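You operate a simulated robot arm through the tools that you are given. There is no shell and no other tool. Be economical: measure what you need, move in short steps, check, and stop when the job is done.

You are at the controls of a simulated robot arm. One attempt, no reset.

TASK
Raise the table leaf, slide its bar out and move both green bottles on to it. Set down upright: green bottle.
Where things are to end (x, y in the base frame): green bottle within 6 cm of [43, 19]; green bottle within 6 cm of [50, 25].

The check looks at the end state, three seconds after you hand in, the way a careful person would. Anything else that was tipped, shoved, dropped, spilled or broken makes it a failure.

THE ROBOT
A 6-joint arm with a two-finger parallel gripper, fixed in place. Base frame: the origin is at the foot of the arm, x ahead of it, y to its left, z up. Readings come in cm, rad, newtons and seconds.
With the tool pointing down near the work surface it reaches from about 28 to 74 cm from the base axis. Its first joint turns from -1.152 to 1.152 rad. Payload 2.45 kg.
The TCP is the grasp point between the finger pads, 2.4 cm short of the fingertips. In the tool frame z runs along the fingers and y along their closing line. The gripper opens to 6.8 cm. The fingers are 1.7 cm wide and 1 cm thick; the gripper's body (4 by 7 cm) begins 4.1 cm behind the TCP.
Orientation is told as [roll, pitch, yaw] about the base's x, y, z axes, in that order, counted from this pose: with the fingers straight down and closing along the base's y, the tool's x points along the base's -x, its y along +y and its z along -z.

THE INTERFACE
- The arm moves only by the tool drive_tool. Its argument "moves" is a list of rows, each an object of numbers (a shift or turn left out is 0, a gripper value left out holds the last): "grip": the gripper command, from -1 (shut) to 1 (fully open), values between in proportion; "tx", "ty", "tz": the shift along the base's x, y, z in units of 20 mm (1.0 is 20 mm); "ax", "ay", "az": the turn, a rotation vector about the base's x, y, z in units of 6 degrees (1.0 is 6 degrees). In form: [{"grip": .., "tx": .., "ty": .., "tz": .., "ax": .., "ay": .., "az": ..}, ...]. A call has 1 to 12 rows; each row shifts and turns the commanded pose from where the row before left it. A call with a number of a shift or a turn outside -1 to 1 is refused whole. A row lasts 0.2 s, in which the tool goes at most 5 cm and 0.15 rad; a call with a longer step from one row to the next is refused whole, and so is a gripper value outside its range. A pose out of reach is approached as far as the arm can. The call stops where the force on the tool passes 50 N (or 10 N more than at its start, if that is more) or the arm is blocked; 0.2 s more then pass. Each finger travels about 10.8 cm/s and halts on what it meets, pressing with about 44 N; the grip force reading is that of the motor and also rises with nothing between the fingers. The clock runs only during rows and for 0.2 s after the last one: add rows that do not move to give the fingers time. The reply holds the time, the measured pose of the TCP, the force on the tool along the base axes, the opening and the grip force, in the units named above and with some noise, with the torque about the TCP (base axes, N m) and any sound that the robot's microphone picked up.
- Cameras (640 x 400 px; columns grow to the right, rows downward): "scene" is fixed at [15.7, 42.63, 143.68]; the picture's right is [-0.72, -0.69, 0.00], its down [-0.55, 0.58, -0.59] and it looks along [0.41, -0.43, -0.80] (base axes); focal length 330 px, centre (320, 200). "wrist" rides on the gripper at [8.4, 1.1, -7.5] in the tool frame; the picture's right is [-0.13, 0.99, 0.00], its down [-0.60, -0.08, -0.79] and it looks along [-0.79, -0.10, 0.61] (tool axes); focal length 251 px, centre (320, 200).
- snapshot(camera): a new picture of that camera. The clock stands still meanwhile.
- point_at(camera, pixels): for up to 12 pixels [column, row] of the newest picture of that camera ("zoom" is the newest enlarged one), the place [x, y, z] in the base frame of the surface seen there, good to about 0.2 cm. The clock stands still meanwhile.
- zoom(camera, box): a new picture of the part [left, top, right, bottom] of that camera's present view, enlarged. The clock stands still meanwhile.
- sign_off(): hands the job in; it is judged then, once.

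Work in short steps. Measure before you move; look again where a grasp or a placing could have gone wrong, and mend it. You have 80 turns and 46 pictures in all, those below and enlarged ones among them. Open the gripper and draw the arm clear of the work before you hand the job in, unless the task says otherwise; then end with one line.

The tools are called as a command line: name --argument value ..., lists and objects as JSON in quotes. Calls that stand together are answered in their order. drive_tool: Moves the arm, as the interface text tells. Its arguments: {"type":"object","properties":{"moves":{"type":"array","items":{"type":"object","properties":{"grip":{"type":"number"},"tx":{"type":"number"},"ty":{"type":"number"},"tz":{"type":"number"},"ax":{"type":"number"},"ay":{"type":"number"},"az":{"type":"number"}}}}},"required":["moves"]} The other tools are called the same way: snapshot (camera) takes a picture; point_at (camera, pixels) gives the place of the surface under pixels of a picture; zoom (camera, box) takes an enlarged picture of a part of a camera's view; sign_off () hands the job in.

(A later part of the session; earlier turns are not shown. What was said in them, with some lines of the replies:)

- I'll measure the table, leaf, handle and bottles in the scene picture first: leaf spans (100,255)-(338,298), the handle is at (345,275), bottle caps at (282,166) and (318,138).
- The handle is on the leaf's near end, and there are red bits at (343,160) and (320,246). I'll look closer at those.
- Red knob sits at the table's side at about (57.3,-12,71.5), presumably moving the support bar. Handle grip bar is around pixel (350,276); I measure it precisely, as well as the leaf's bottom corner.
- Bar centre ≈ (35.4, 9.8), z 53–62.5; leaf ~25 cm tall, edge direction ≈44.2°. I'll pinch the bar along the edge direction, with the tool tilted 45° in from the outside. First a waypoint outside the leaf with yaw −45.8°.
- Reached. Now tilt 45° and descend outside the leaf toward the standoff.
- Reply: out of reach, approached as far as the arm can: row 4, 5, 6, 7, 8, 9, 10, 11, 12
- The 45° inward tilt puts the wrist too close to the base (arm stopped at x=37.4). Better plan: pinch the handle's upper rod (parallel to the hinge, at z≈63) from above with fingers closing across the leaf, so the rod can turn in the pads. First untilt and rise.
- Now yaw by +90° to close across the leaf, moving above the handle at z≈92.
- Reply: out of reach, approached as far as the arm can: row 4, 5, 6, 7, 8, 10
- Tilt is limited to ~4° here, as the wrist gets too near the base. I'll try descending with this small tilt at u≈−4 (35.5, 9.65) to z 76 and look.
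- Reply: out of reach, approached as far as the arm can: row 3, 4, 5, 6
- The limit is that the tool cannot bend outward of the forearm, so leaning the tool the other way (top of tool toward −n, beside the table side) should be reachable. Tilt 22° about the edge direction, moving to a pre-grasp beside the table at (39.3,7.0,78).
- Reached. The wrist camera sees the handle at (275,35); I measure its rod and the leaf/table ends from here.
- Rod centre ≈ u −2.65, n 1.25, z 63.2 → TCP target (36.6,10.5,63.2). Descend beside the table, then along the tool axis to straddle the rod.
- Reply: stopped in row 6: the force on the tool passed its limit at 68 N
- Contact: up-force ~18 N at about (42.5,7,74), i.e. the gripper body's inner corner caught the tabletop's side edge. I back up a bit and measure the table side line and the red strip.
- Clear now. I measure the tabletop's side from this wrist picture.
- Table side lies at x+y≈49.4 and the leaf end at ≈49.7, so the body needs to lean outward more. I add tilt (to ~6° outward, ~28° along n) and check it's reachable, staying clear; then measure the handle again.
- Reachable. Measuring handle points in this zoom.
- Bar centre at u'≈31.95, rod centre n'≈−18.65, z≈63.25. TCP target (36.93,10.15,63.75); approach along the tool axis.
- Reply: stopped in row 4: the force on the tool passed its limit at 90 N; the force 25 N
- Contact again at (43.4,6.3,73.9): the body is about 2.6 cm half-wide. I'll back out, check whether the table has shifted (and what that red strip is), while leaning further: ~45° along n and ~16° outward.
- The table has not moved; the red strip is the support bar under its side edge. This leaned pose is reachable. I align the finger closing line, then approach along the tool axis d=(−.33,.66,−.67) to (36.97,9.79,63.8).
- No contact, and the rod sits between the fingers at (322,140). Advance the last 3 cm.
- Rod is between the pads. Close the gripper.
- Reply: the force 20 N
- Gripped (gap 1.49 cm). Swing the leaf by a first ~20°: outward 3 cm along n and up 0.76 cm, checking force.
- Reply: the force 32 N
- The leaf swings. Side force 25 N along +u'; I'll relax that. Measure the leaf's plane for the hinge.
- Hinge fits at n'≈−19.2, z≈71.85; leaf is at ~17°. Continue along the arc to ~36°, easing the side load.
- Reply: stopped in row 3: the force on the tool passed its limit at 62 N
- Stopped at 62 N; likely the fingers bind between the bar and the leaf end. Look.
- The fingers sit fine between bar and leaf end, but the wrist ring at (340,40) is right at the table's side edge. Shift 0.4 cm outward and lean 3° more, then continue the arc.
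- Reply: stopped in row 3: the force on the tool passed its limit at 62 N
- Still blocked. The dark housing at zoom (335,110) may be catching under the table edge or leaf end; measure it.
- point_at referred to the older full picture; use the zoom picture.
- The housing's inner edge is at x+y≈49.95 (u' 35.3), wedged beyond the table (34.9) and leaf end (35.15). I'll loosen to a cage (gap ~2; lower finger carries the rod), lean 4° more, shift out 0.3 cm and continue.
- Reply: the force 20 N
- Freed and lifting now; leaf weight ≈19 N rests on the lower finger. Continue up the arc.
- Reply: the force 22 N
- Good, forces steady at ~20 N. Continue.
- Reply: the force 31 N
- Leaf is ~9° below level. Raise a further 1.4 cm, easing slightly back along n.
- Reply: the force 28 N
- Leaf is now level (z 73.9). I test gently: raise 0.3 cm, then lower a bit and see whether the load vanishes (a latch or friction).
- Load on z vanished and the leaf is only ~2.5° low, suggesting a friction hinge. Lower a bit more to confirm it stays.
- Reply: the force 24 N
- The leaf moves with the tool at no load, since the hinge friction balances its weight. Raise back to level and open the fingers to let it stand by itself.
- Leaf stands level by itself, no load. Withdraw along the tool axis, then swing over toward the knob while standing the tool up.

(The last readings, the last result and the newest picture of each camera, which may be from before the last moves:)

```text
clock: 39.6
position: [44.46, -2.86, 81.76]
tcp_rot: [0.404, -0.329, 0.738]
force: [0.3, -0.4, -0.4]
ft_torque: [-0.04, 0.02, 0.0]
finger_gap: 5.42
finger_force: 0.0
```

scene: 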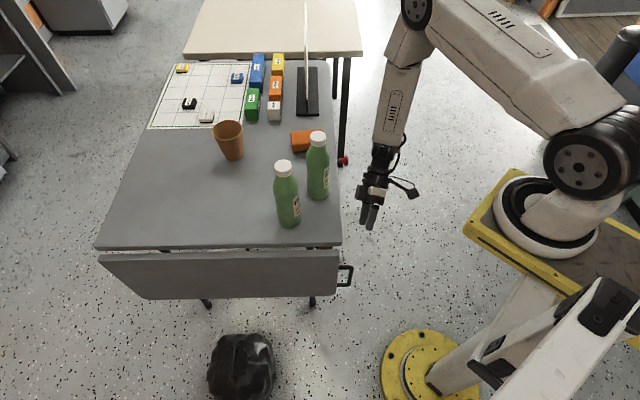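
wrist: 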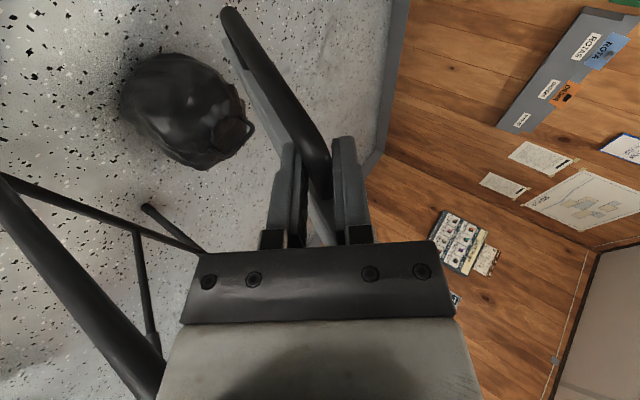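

Continue to above the knob, removing the sideways lean.

drive_tool --moves '[{"tx": 0.85, "ty": -0.67, "ax": -0.55, "ay": 0.55}, {"tx": 0.85, "ty": -0.67, "ax": -0.55, "ay": 0.55}, {"tx": 0.85, "ty": -0.67, "ax": -0.55, "ay": 0.55}, {"tx": 0.85, "ty": -0.67, "ax": -0.55, "ay": 0.55}, {"tx": 0.85, "ty": -0.67}, {"tx": 0.85, "ty": -0.67}, {"tx": 0.85, "ty": -0.67}, {"tx": 0.85, "ty": -0.67}, {"tx": 0.85, "ty": -0.67, "grip": 0.8}, {}]'

snapshot --camera "wrist"

```text
clock: 41.8
position: [59.74, -14.77, 81.73]
tcp_rot: [0.39, -0.003, 0.74]
force: [0.1, -0.4, -0.9]
ft_torque: [-0.03, -0.02, 0.01]
finger_gap: 6.15
finger_force: 0.2
```

```text
12 pictures are left
```

wrist: 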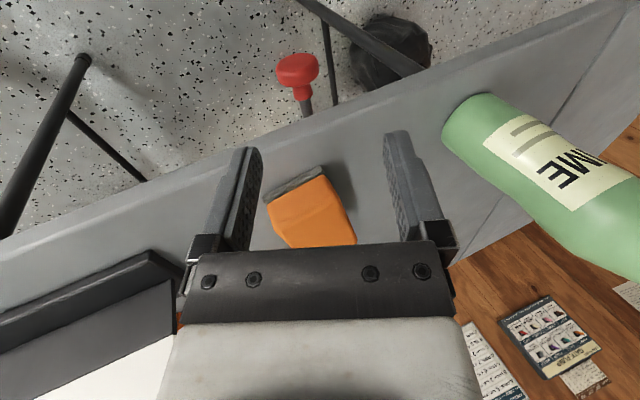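

Red knob is at (298,70) with its stem at (306,104). Measure it.

point_at --camera "wrist" --pixels '[[296, 62], [283, 72], [315, 68], [300, 88], [297, 78], [306, 104], [310, 125], [200, 175]]'

```text
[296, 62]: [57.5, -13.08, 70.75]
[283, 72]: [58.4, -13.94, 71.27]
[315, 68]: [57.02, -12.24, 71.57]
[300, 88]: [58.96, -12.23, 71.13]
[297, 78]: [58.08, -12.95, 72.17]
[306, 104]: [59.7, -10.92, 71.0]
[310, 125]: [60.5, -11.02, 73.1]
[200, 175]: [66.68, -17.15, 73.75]
```

Knob disc centre ≈ (58.0,−12.75,70.9), diameter ~2.6. Descend to straddle it.

drive_tool --moves '[{"tx": -0.11, "ty": 0.125, "tz": -0.62}, {"tx": -0.11, "ty": 0.125, "tz": -0.62}, {"tx": -0.11, "ty": 0.125, "tz": -0.62}, {"tx": -0.11, "ty": 0.125, "tz": -0.62}, {"tx": -0.11, "ty": 0.125, "tz": -0.62}, {"tx": -0.11, "ty": 0.125, "tz": -0.62}, {"tx": -0.11, "ty": 0.125, "tz": -0.62}, {"tx": -0.11, "ty": 0.125, "tz": -0.62}, {}]'

drive_tool --moves '[{"grip": -0.6}, {"grip": -0.6}, {"grip": -0.6}, {}]'

snapshot --camera "wrist"

```text
clock: 43.8
position: [58.14, -12.66, 71.84]
tcp_rot: [0.39, -0.003, 0.741]
force: [0.0, 0.6, -0.3]
ft_torque: [-0.04, -0.01, -0.02]
finger_gap: 6.09
finger_force: 0.0
```

```text
clock: 44.8
position: [58.09, -12.85, 71.74]
tcp_rot: [0.389, -0.004, 0.738]
force: [-0.1, 2.0, -6.7]
ft_torque: [0.07, 0.27, -0.04]
finger_gap: 3.15
finger_force: 44.4
```

```text
11 pictures are left
```

wrist: 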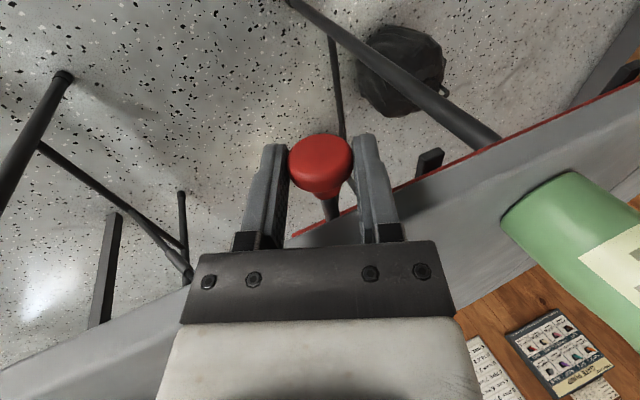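

Knob gripped (gap 3.15), and the red bar runs from it along the side toward the leaf. Pull it along +n, 5 cm first.

drive_tool --moves '[{"tx": -0.35, "ty": 0.35}, {"tx": -0.35, "ty": 0.35}, {"tx": -0.35, "ty": 0.35}, {"tx": -0.35, "ty": 0.35}, {"tx": -0.35, "ty": 0.35}, {}]'

```text
clock: 46.2
position: [54.66, -9.32, 71.79]
tcp_rot: [0.388, -0.006, 0.741]
force: [11.5, 11.5, 3.4]
ft_torque: [0.19, 0.03, -0.11]
finger_gap: 3.15
finger_force: 44.4
```

Slides freely, with slight side load. Continue along +n with a small correction.

drive_tool --moves '[{"tx": -0.34, "ty": 0.37}, {"tx": -0.34, "ty": 0.37}, {"tx": -0.35, "ty": 0.36}, {"tx": -0.35, "ty": 0.36}, {"tx": -0.35, "ty": 0.36}, {"tx": -0.35, "ty": 0.36}, {"tx": -0.35, "ty": 0.36}, {}]'

```text
clock: 48.0
position: [49.5, -4.13, 71.79]
tcp_rot: [0.392, -0.001, 0.742]
force: [-8.7, -5.6, 10.5]
ft_torque: [0.32, -0.03, -0.26]
finger_gap: 3.12
finger_force: 44.7
```

12 cm out so far. Continue until a stop.

drive_tool --moves '[{"tx": -0.36, "ty": 0.34}, {"tx": -0.35, "ty": 0.35}, {"tx": -0.35, "ty": 0.35}, {"tx": -0.35, "ty": 0.35}, {"tx": -0.35, "ty": 0.35}, {"tx": -0.35, "ty": 0.35}, {}]'

snapshot --camera "scene"

```text
clock: 49.6
position: [45.28, 0.06, 71.72]
tcp_rot: [0.391, -0.002, 0.738]
force: [-14.4, -12.2, 1.8]
ft_torque: [0.07, -0.05, -0.22]
finger_gap: 3.09
finger_force: 44.8
```

```text
10 pictures are left
```

scene: 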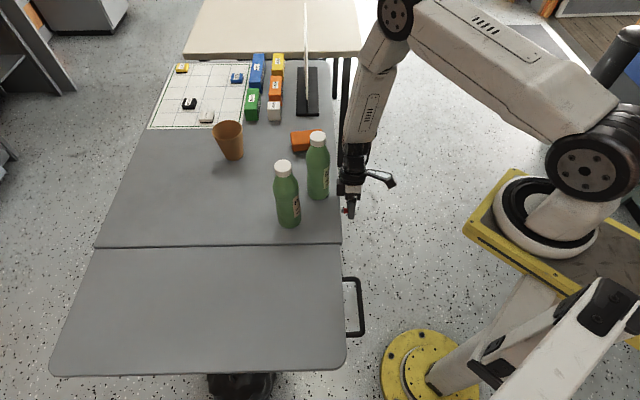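

18 cm out, leaf level. Continue a few cm to find the end stop.

drive_tool --moves '[{"tx": -0.4, "ty": 0.3}, {"tx": -0.35, "ty": 0.35}, {"tx": -0.35, "ty": 0.35}, {"tx": -0.35, "ty": 0.35}, {}]'

```text
clock: 50.4
position: [44.25, 1.16, 71.69]
tcp_rot: [0.366, -0.013, 0.735]
force: [0.5, -7.7, 0.3]
ft_torque: [-0.2, 0.07, -0.01]
finger_gap: 3.14
finger_force: 44.7
stopped in row 3: the force on the tool passed its limit at 56 N (the readings are from after the stop); the commanded pose is now the measured one
```

Stopped at ~19.7 cm of travel: end stop. Release the knob and back away upward, straightening the tool.

drive_tool --moves '[{"grip": 1}, {"grip": 1}, {"tx": 0.25, "ty": -0.25, "tz": 0.93}, {"tx": 0.25, "ty": -0.25, "tz": 0.93}, {"tx": 0.25, "ty": -0.25, "tz": 0.93}, {"tz": 1}, {"tz": 1}, {"tz": 1, "ax": -0.6, "ay": -0.6}, {"tz": 1, "ax": -0.6, "ay": -0.6}, {"tz": 1, "ax": -0.6, "ay": -0.6}, {"tz": 1, "ax": -0.67, "ay": -0.67}, {"tz": 1, "tx": -0.5, "ty": 0}]'

drive_tool --moves '[{"tz": 1}, {"tz": 1}, {"tz": 1}, {"tz": 1}, {"tz": 1, "tx": -0.5}, {"tz": 1, "tx": -0.8}, {"tx": -0.8}, {"tx": -0.8}, {}]'

zoom --camera "scene" --box '[240, 120, 400, 220]'

```text
clock: 53.0
position: [44.48, -0.25, 91.16]
tcp_rot: [0.003, -0.029, 0.741]
force: [0.3, 0.0, -0.5]
ft_torque: [-0.03, 0.0, 0.0]
finger_gap: 6.8
finger_force: 0.0
```

```text
clock: 55.0
position: [38.82, -0.13, 103.26]
tcp_rot: [0.0, -0.03, 0.74]
force: [0.0, -0.3, -0.4]
ft_torque: [0.0, -0.01, -0.02]
finger_gap: 6.79
finger_force: 0.0
```

```text
4.00 times, centred on (320, 170) of scene
```

zoom: 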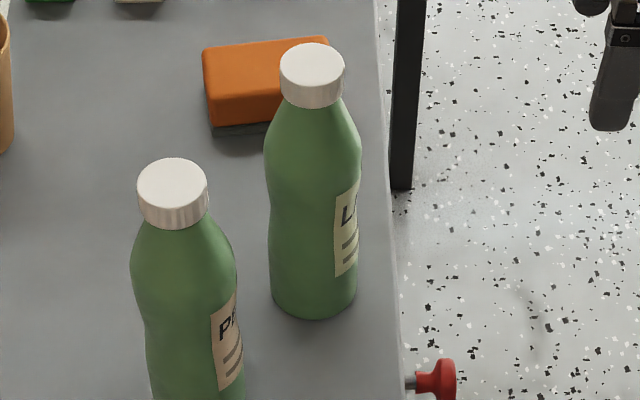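

Knob remains in its new place. Measure the caps.

point_at --camera "zoom" --pixels '[[172, 180], [144, 180], [201, 180], [172, 164], [172, 198], [312, 63], [286, 63], [338, 63], [312, 48], [312, 79], [172, 220], [312, 98]]'

```text
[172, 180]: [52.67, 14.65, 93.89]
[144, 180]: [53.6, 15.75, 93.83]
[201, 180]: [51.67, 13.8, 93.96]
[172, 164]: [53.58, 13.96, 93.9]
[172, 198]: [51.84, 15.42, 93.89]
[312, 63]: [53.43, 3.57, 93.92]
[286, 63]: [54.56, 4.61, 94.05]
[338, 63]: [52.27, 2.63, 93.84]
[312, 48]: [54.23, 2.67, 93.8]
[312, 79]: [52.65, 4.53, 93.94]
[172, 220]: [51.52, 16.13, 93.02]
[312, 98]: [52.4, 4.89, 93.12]
```

PEAR cap centre (52.65,14.75), LIME (53.4,3.6), top z 93.9. Move over PEAR, then lower to the cap.

drive_tool --moves '[{"tx": 0.865, "ty": 0.93, "ax": -0.2, "ay": 0.2}, {"tx": 0.865, "ty": 0.93}, {"tx": 0.865, "ty": 0.93}, {"tx": 0.865, "ty": 0.93}, {"tx": 0.865, "ty": 0.93}, {"tx": 0.865, "ty": 0.93}, {"tx": 0.865, "ty": 0.93}, {"tx": 0.865, "ty": 0.93}, {}]'

drive_tool --moves '[{"tz": -0.85}, {"tz": -0.85}, {"tz": -0.85}, {"tz": -0.85}, {"tz": -0.85}, {"tz": -0.85}, {}]'

snapshot --camera "wrist"

```text
clock: 57.0
position: [52.82, 14.72, 103.12]
tcp_rot: [0.002, 0.0, 0.74]
force: [0.2, 0.3, 0.5]
ft_torque: [0.03, 0.0, -0.02]
finger_gap: 6.82
finger_force: 0.1
```

```text
clock: 58.6
position: [52.67, 14.69, 92.96]
tcp_rot: [0.001, 0.0, 0.74]
force: [0.2, -0.3, 0.7]
ft_torque: [-0.03, 0.02, -0.03]
finger_gap: 6.8
finger_force: 0.1
```

```text
8 pictures are left
```

wrist: 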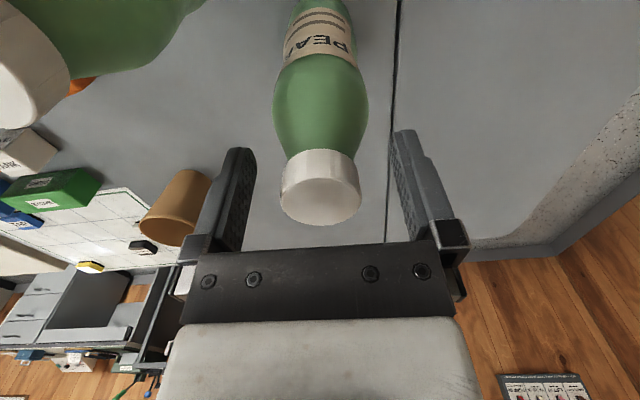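

Cap is centred between the fingers. Close and lift slightly.

drive_tool --moves '[{"grip": -1, "tz": -0.1}, {}, {}, {}, {"tz": 0.4}, {"tz": 0.5}, {"tz": 0.5}, {}]'

```text
clock: 60.4
position: [52.78, 14.68, 95.68]
tcp_rot: [0.002, 0.0, 0.74]
force: [-0.4, -0.4, 0.6]
ft_torque: [-0.01, 0.03, 0.01]
finger_gap: 3.84
finger_force: 44.5
```

Gap 3.84 but no weight shows; check.

zoom --camera "scene" --box '[200, 120, 360, 260]'

```text
2.86 times, centred on (280, 190) of scene
```

zoom: 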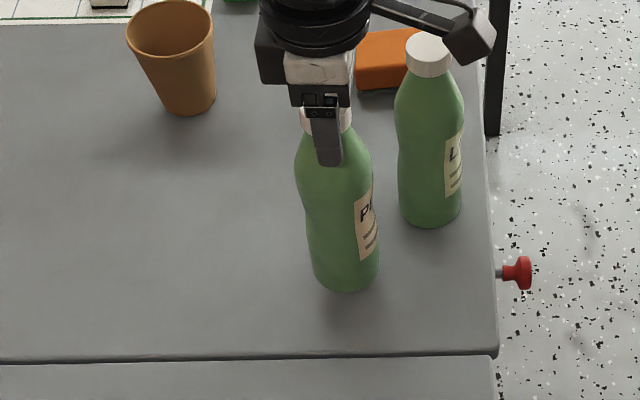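

Bottle is hanging clear. Carry it to (48.1,26.9) over the leaf, and lower to just above.

drive_tool --moves '[{"tz": 0.5}, {"tx": -0.334, "ty": 0.873}, {"tx": -0.334, "ty": 0.873}, {"tx": -0.334, "ty": 0.873}, {"tx": -0.334, "ty": 0.873}, {"tx": -0.334, "ty": 0.873}, {"tx": -0.334, "ty": 0.873}, {"tx": -0.334, "ty": 0.873}, {}, {"tz": -0.6}, {"tz": -0.6}, {}]'

drive_tool --moves '[{"tz": -0.25}, {"tz": -0.2}, {"tz": -0.15}, {"tz": -0.1}, {}]'

zoom --camera "scene" --box '[200, 160, 360, 300]'

```text
clock: 63.0
position: [48.03, 26.89, 94.2]
tcp_rot: [0.003, 0.0, 0.74]
force: [0.0, 0.3, -0.5]
ft_torque: [0.0, -0.01, 0.04]
finger_gap: 3.81
finger_force: 43.9
```

```text
clock: 64.2
position: [48.1, 26.86, 92.96]
tcp_rot: [0.001, 0.0, 0.74]
force: [-4.6, -0.8, 14.2]
ft_torque: [-0.38, 0.51, -0.1]
finger_gap: 3.79
finger_force: 43.5
```

```text
2.86 times, centred on (280, 230) of scene
```

zoom: 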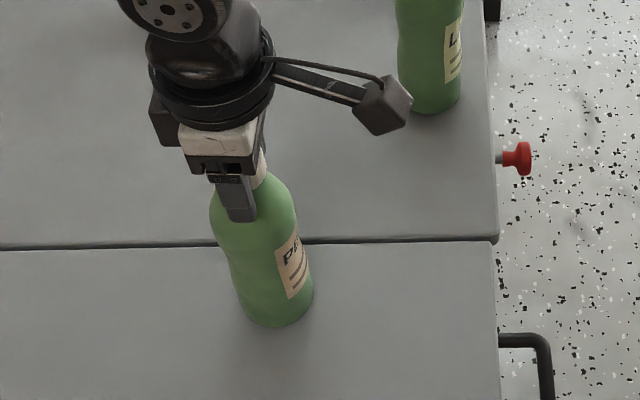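

Contact at z 92.96 (14 N); bottle stands wholly on the leaf. Ease off, release and rise.

drive_tool --moves '[{"tz": 0.05}, {"grip": 0.2}, {"grip": 1}, {}, {"tz": 0.4}, {"tz": 0.8}, {"tz": 1}, {"tz": 1}, {"tz": 1}, {"tz": 1}, {}]'

zoom --camera "scene" --box '[160, 120, 360, 300]'

point_at --camera "zoom" --pixels '[[300, 300], [250, 330], [400, 390], [100, 390], [500, 300]]'

```text
clock: 66.6
position: [48.12, 26.82, 103.34]
tcp_rot: [0.003, -0.001, 0.741]
force: [0.5, -0.8, -0.5]
ft_torque: [-0.01, 0.05, -0.01]
finger_gap: 6.79
finger_force: 0.1
```

```text
2.22 times, centred on (260, 210) of scene
```

zoom: 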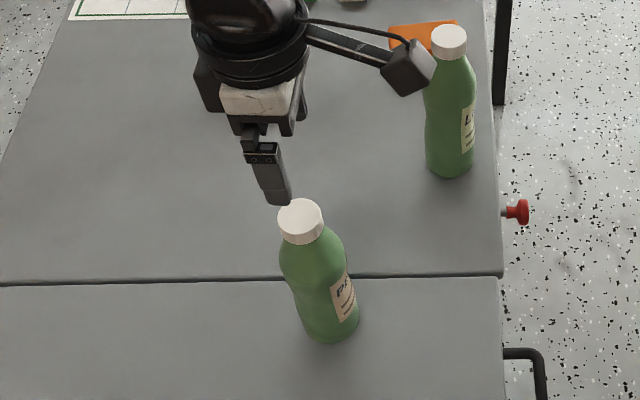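

```text
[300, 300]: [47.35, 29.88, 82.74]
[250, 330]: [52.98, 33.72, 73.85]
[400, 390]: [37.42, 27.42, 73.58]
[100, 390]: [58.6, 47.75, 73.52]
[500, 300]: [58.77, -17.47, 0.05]
```

PEAR stands well. Now go over LIME at (53.4,3.6) and lower to its cap.

drive_tool --moves '[{"tx": 0.22, "ty": -0.967}, {"tx": 0.22, "ty": -0.967}, {"tx": 0.22, "ty": -0.967}, {"tx": 0.22, "ty": -0.967}, {"tx": 0.22, "ty": -0.967}, {"tx": 0.22, "ty": -0.967}, {"tx": 0.22, "ty": -0.967}, {"tx": 0.22, "ty": -0.967}, {"tx": 0.22, "ty": -0.967}, {"tx": 0.22, "ty": -0.967}, {"tx": 0.22, "ty": -0.967}, {"tx": 0.22, "ty": -0.967}]'

drive_tool --moves '[{}, {"tz": -0.87}, {"tz": -0.87}, {"tz": -0.87}, {"tz": -0.87}, {"tz": -0.87}, {"tz": -0.87}, {}]'

snapshot --camera "wrist"

```text
clock: 69.2
position: [53.5, 3.8, 103.27]
tcp_rot: [0.003, 0.0, 0.74]
force: [-0.2, -0.1, 0.6]
ft_torque: [0.0, 0.0, 0.0]
finger_gap: 6.79
finger_force: 0.0
```

```text
clock: 71.0
position: [53.48, 3.72, 92.81]
tcp_rot: [0.0, 0.001, 0.739]
force: [-0.4, 0.2, -0.3]
ft_torque: [0.01, -0.01, 0.0]
finger_gap: 6.81
finger_force: 0.1
```

```text
4 pictures are left
```

wrist: 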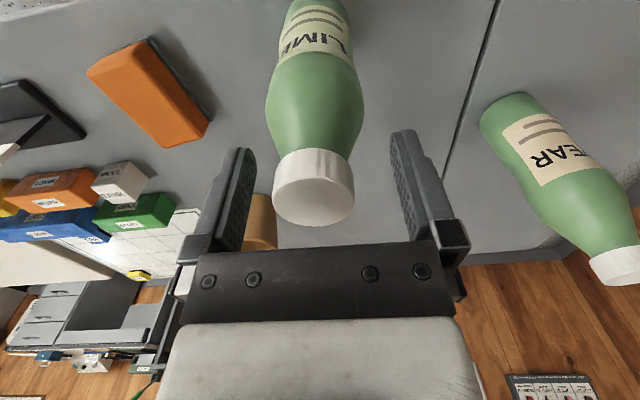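

Cap centred. Close, lift and carry toward (41.6,20.4).

drive_tool --moves '[{"grip": -1}, {}, {}, {}, {"tz": 0.4}, {"tz": 0.6}, {"tz": 0.8}, {}]'

drive_tool --moves '[{"tx": -0.595, "ty": 0.835}, {"tx": -0.595, "ty": 0.835}, {"tx": -0.595, "ty": 0.835}, {"tx": -0.595, "ty": 0.835}, {"tx": -0.595, "ty": 0.835}, {"tx": -0.595, "ty": 0.835}, {"tx": -0.595, "ty": 0.835}, {"tx": -0.595, "ty": 0.835}, {"tx": -0.595, "ty": 0.835}, {"tx": -0.595, "ty": 0.835}, {}]'

zoom --camera "scene" --box '[200, 160, 380, 320]'

```text
clock: 72.8
position: [53.52, 3.86, 96.45]
tcp_rot: [0.005, -0.001, 0.741]
force: [-0.3, -0.4, -0.7]
ft_torque: [0.01, 0.01, -0.02]
finger_gap: 3.95
finger_force: 43.8
```

```text
clock: 75.2
position: [41.5, 20.38, 96.62]
tcp_rot: [0.001, 0.0, 0.741]
force: [0.1, -1.0, -0.6]
ft_torque: [0.01, 0.03, -0.02]
finger_gap: 3.9
finger_force: 44.0
```

```text
2.50 times, centred on (290, 240) of scene
```

zoom: 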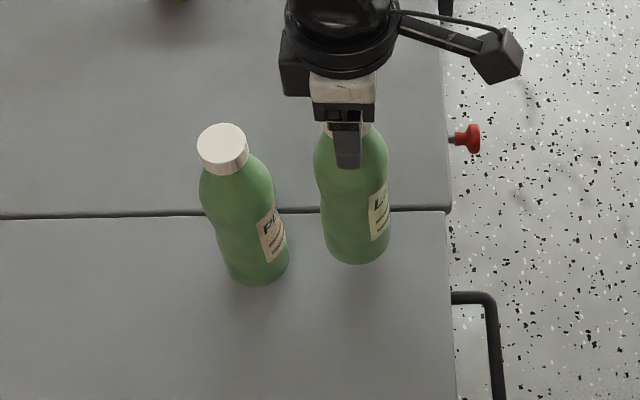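

Hanging upright over the leaf. Lower gently to contact (expected TCP z≈92.8).

drive_tool --moves '[{"tz": -0.6}, {"tz": -0.6}, {"tz": -0.3}, {"tz": -0.15}, {"tz": -0.1}, {"tz": -0.1}, {}]'

```text
clock: 76.8
position: [41.47, 20.53, 92.83]
tcp_rot: [0.002, -0.001, 0.741]
force: [-0.1, -0.8, -1.0]
ft_torque: [-0.01, 0.01, 0.0]
finger_gap: 3.88
finger_force: 43.9
```

No contact yet; lower in 1–2 mm steps.

drive_tool --moves '[{"tz": -0.08}, {"tz": -0.05}, {}]'

```text
clock: 77.5
position: [41.56, 20.65, 92.87]
tcp_rot: [-0.002, -0.003, 0.741]
force: [-3.8, -1.7, 15.6]
ft_torque: [-0.2, 0.38, -0.05]
finger_gap: 3.89
finger_force: 44.3
stopped in row 3: the force on the tool passed its limit at 52 N (the readings are from after the stop); the commanded pose is now the measured one
```

Contact made (15 N). Release and rise straight up, then check.

drive_tool --moves '[{"tz": 0.03}, {"grip": 0.2}, {"grip": 1}, {}, {"tz": 0.4}, {"tz": 0.8}, {"tz": 1}, {"tz": 1}, {"tz": 1}, {"tz": 1}, {}]'

drive_tool --moves '[{"tx": 0.0, "ty": -0.9}, {"ty": -0.9}, {"ty": -0.9}, {"ty": -0.9}, {"ty": -0.9}, {"ty": -0.9}, {"ty": -0.9}, {"ty": -0.9}, {"ty": -0.9}, {"ty": -0.9}, {}]'

snapshot --camera "scene"

point_at --camera "scene" --pixels '[[289, 220], [336, 207], [230, 300], [320, 350], [300, 262], [346, 255]]'

```text
clock: 79.9
position: [41.52, 20.65, 103.25]
tcp_rot: [-0.002, -0.005, 0.738]
force: [0.3, -0.3, -0.6]
ft_torque: [0.02, 0.01, 0.0]
finger_gap: 6.79
finger_force: 0.1
```

```text
clock: 82.3
position: [41.48, 2.48, 103.1]
tcp_rot: [0.0, -0.003, 0.742]
force: [0.1, -0.8, 0.6]
ft_torque: [-0.02, 0.01, 0.02]
finger_gap: 6.82
finger_force: 0.0
```

```text
2 pictures are left
```

scene: 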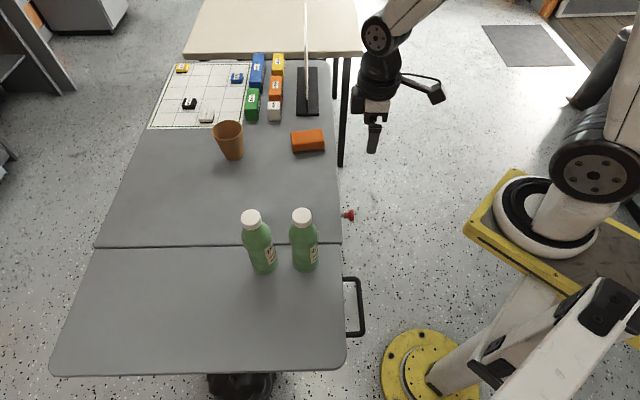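

```text
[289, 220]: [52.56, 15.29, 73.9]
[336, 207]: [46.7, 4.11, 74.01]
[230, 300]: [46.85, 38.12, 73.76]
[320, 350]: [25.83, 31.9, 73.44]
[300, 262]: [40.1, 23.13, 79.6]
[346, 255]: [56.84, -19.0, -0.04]
```

Both bottles stand upright on the level leaf at about (48.1,26.8) and (41.5,20.6). The bar is out, the gripper is open and the arm is clear, so I hand in.

sign_off

```text
The job is handed in.
```

I raised the leaf, slid its bar out to the stop (about 20 cm), and set both green bottles upright on the leaf, each about 3 cm or less from its target. While reaching for the handle, the gripper pressed on the table's side edge twice (up to 90 N); the table did not appear to move.
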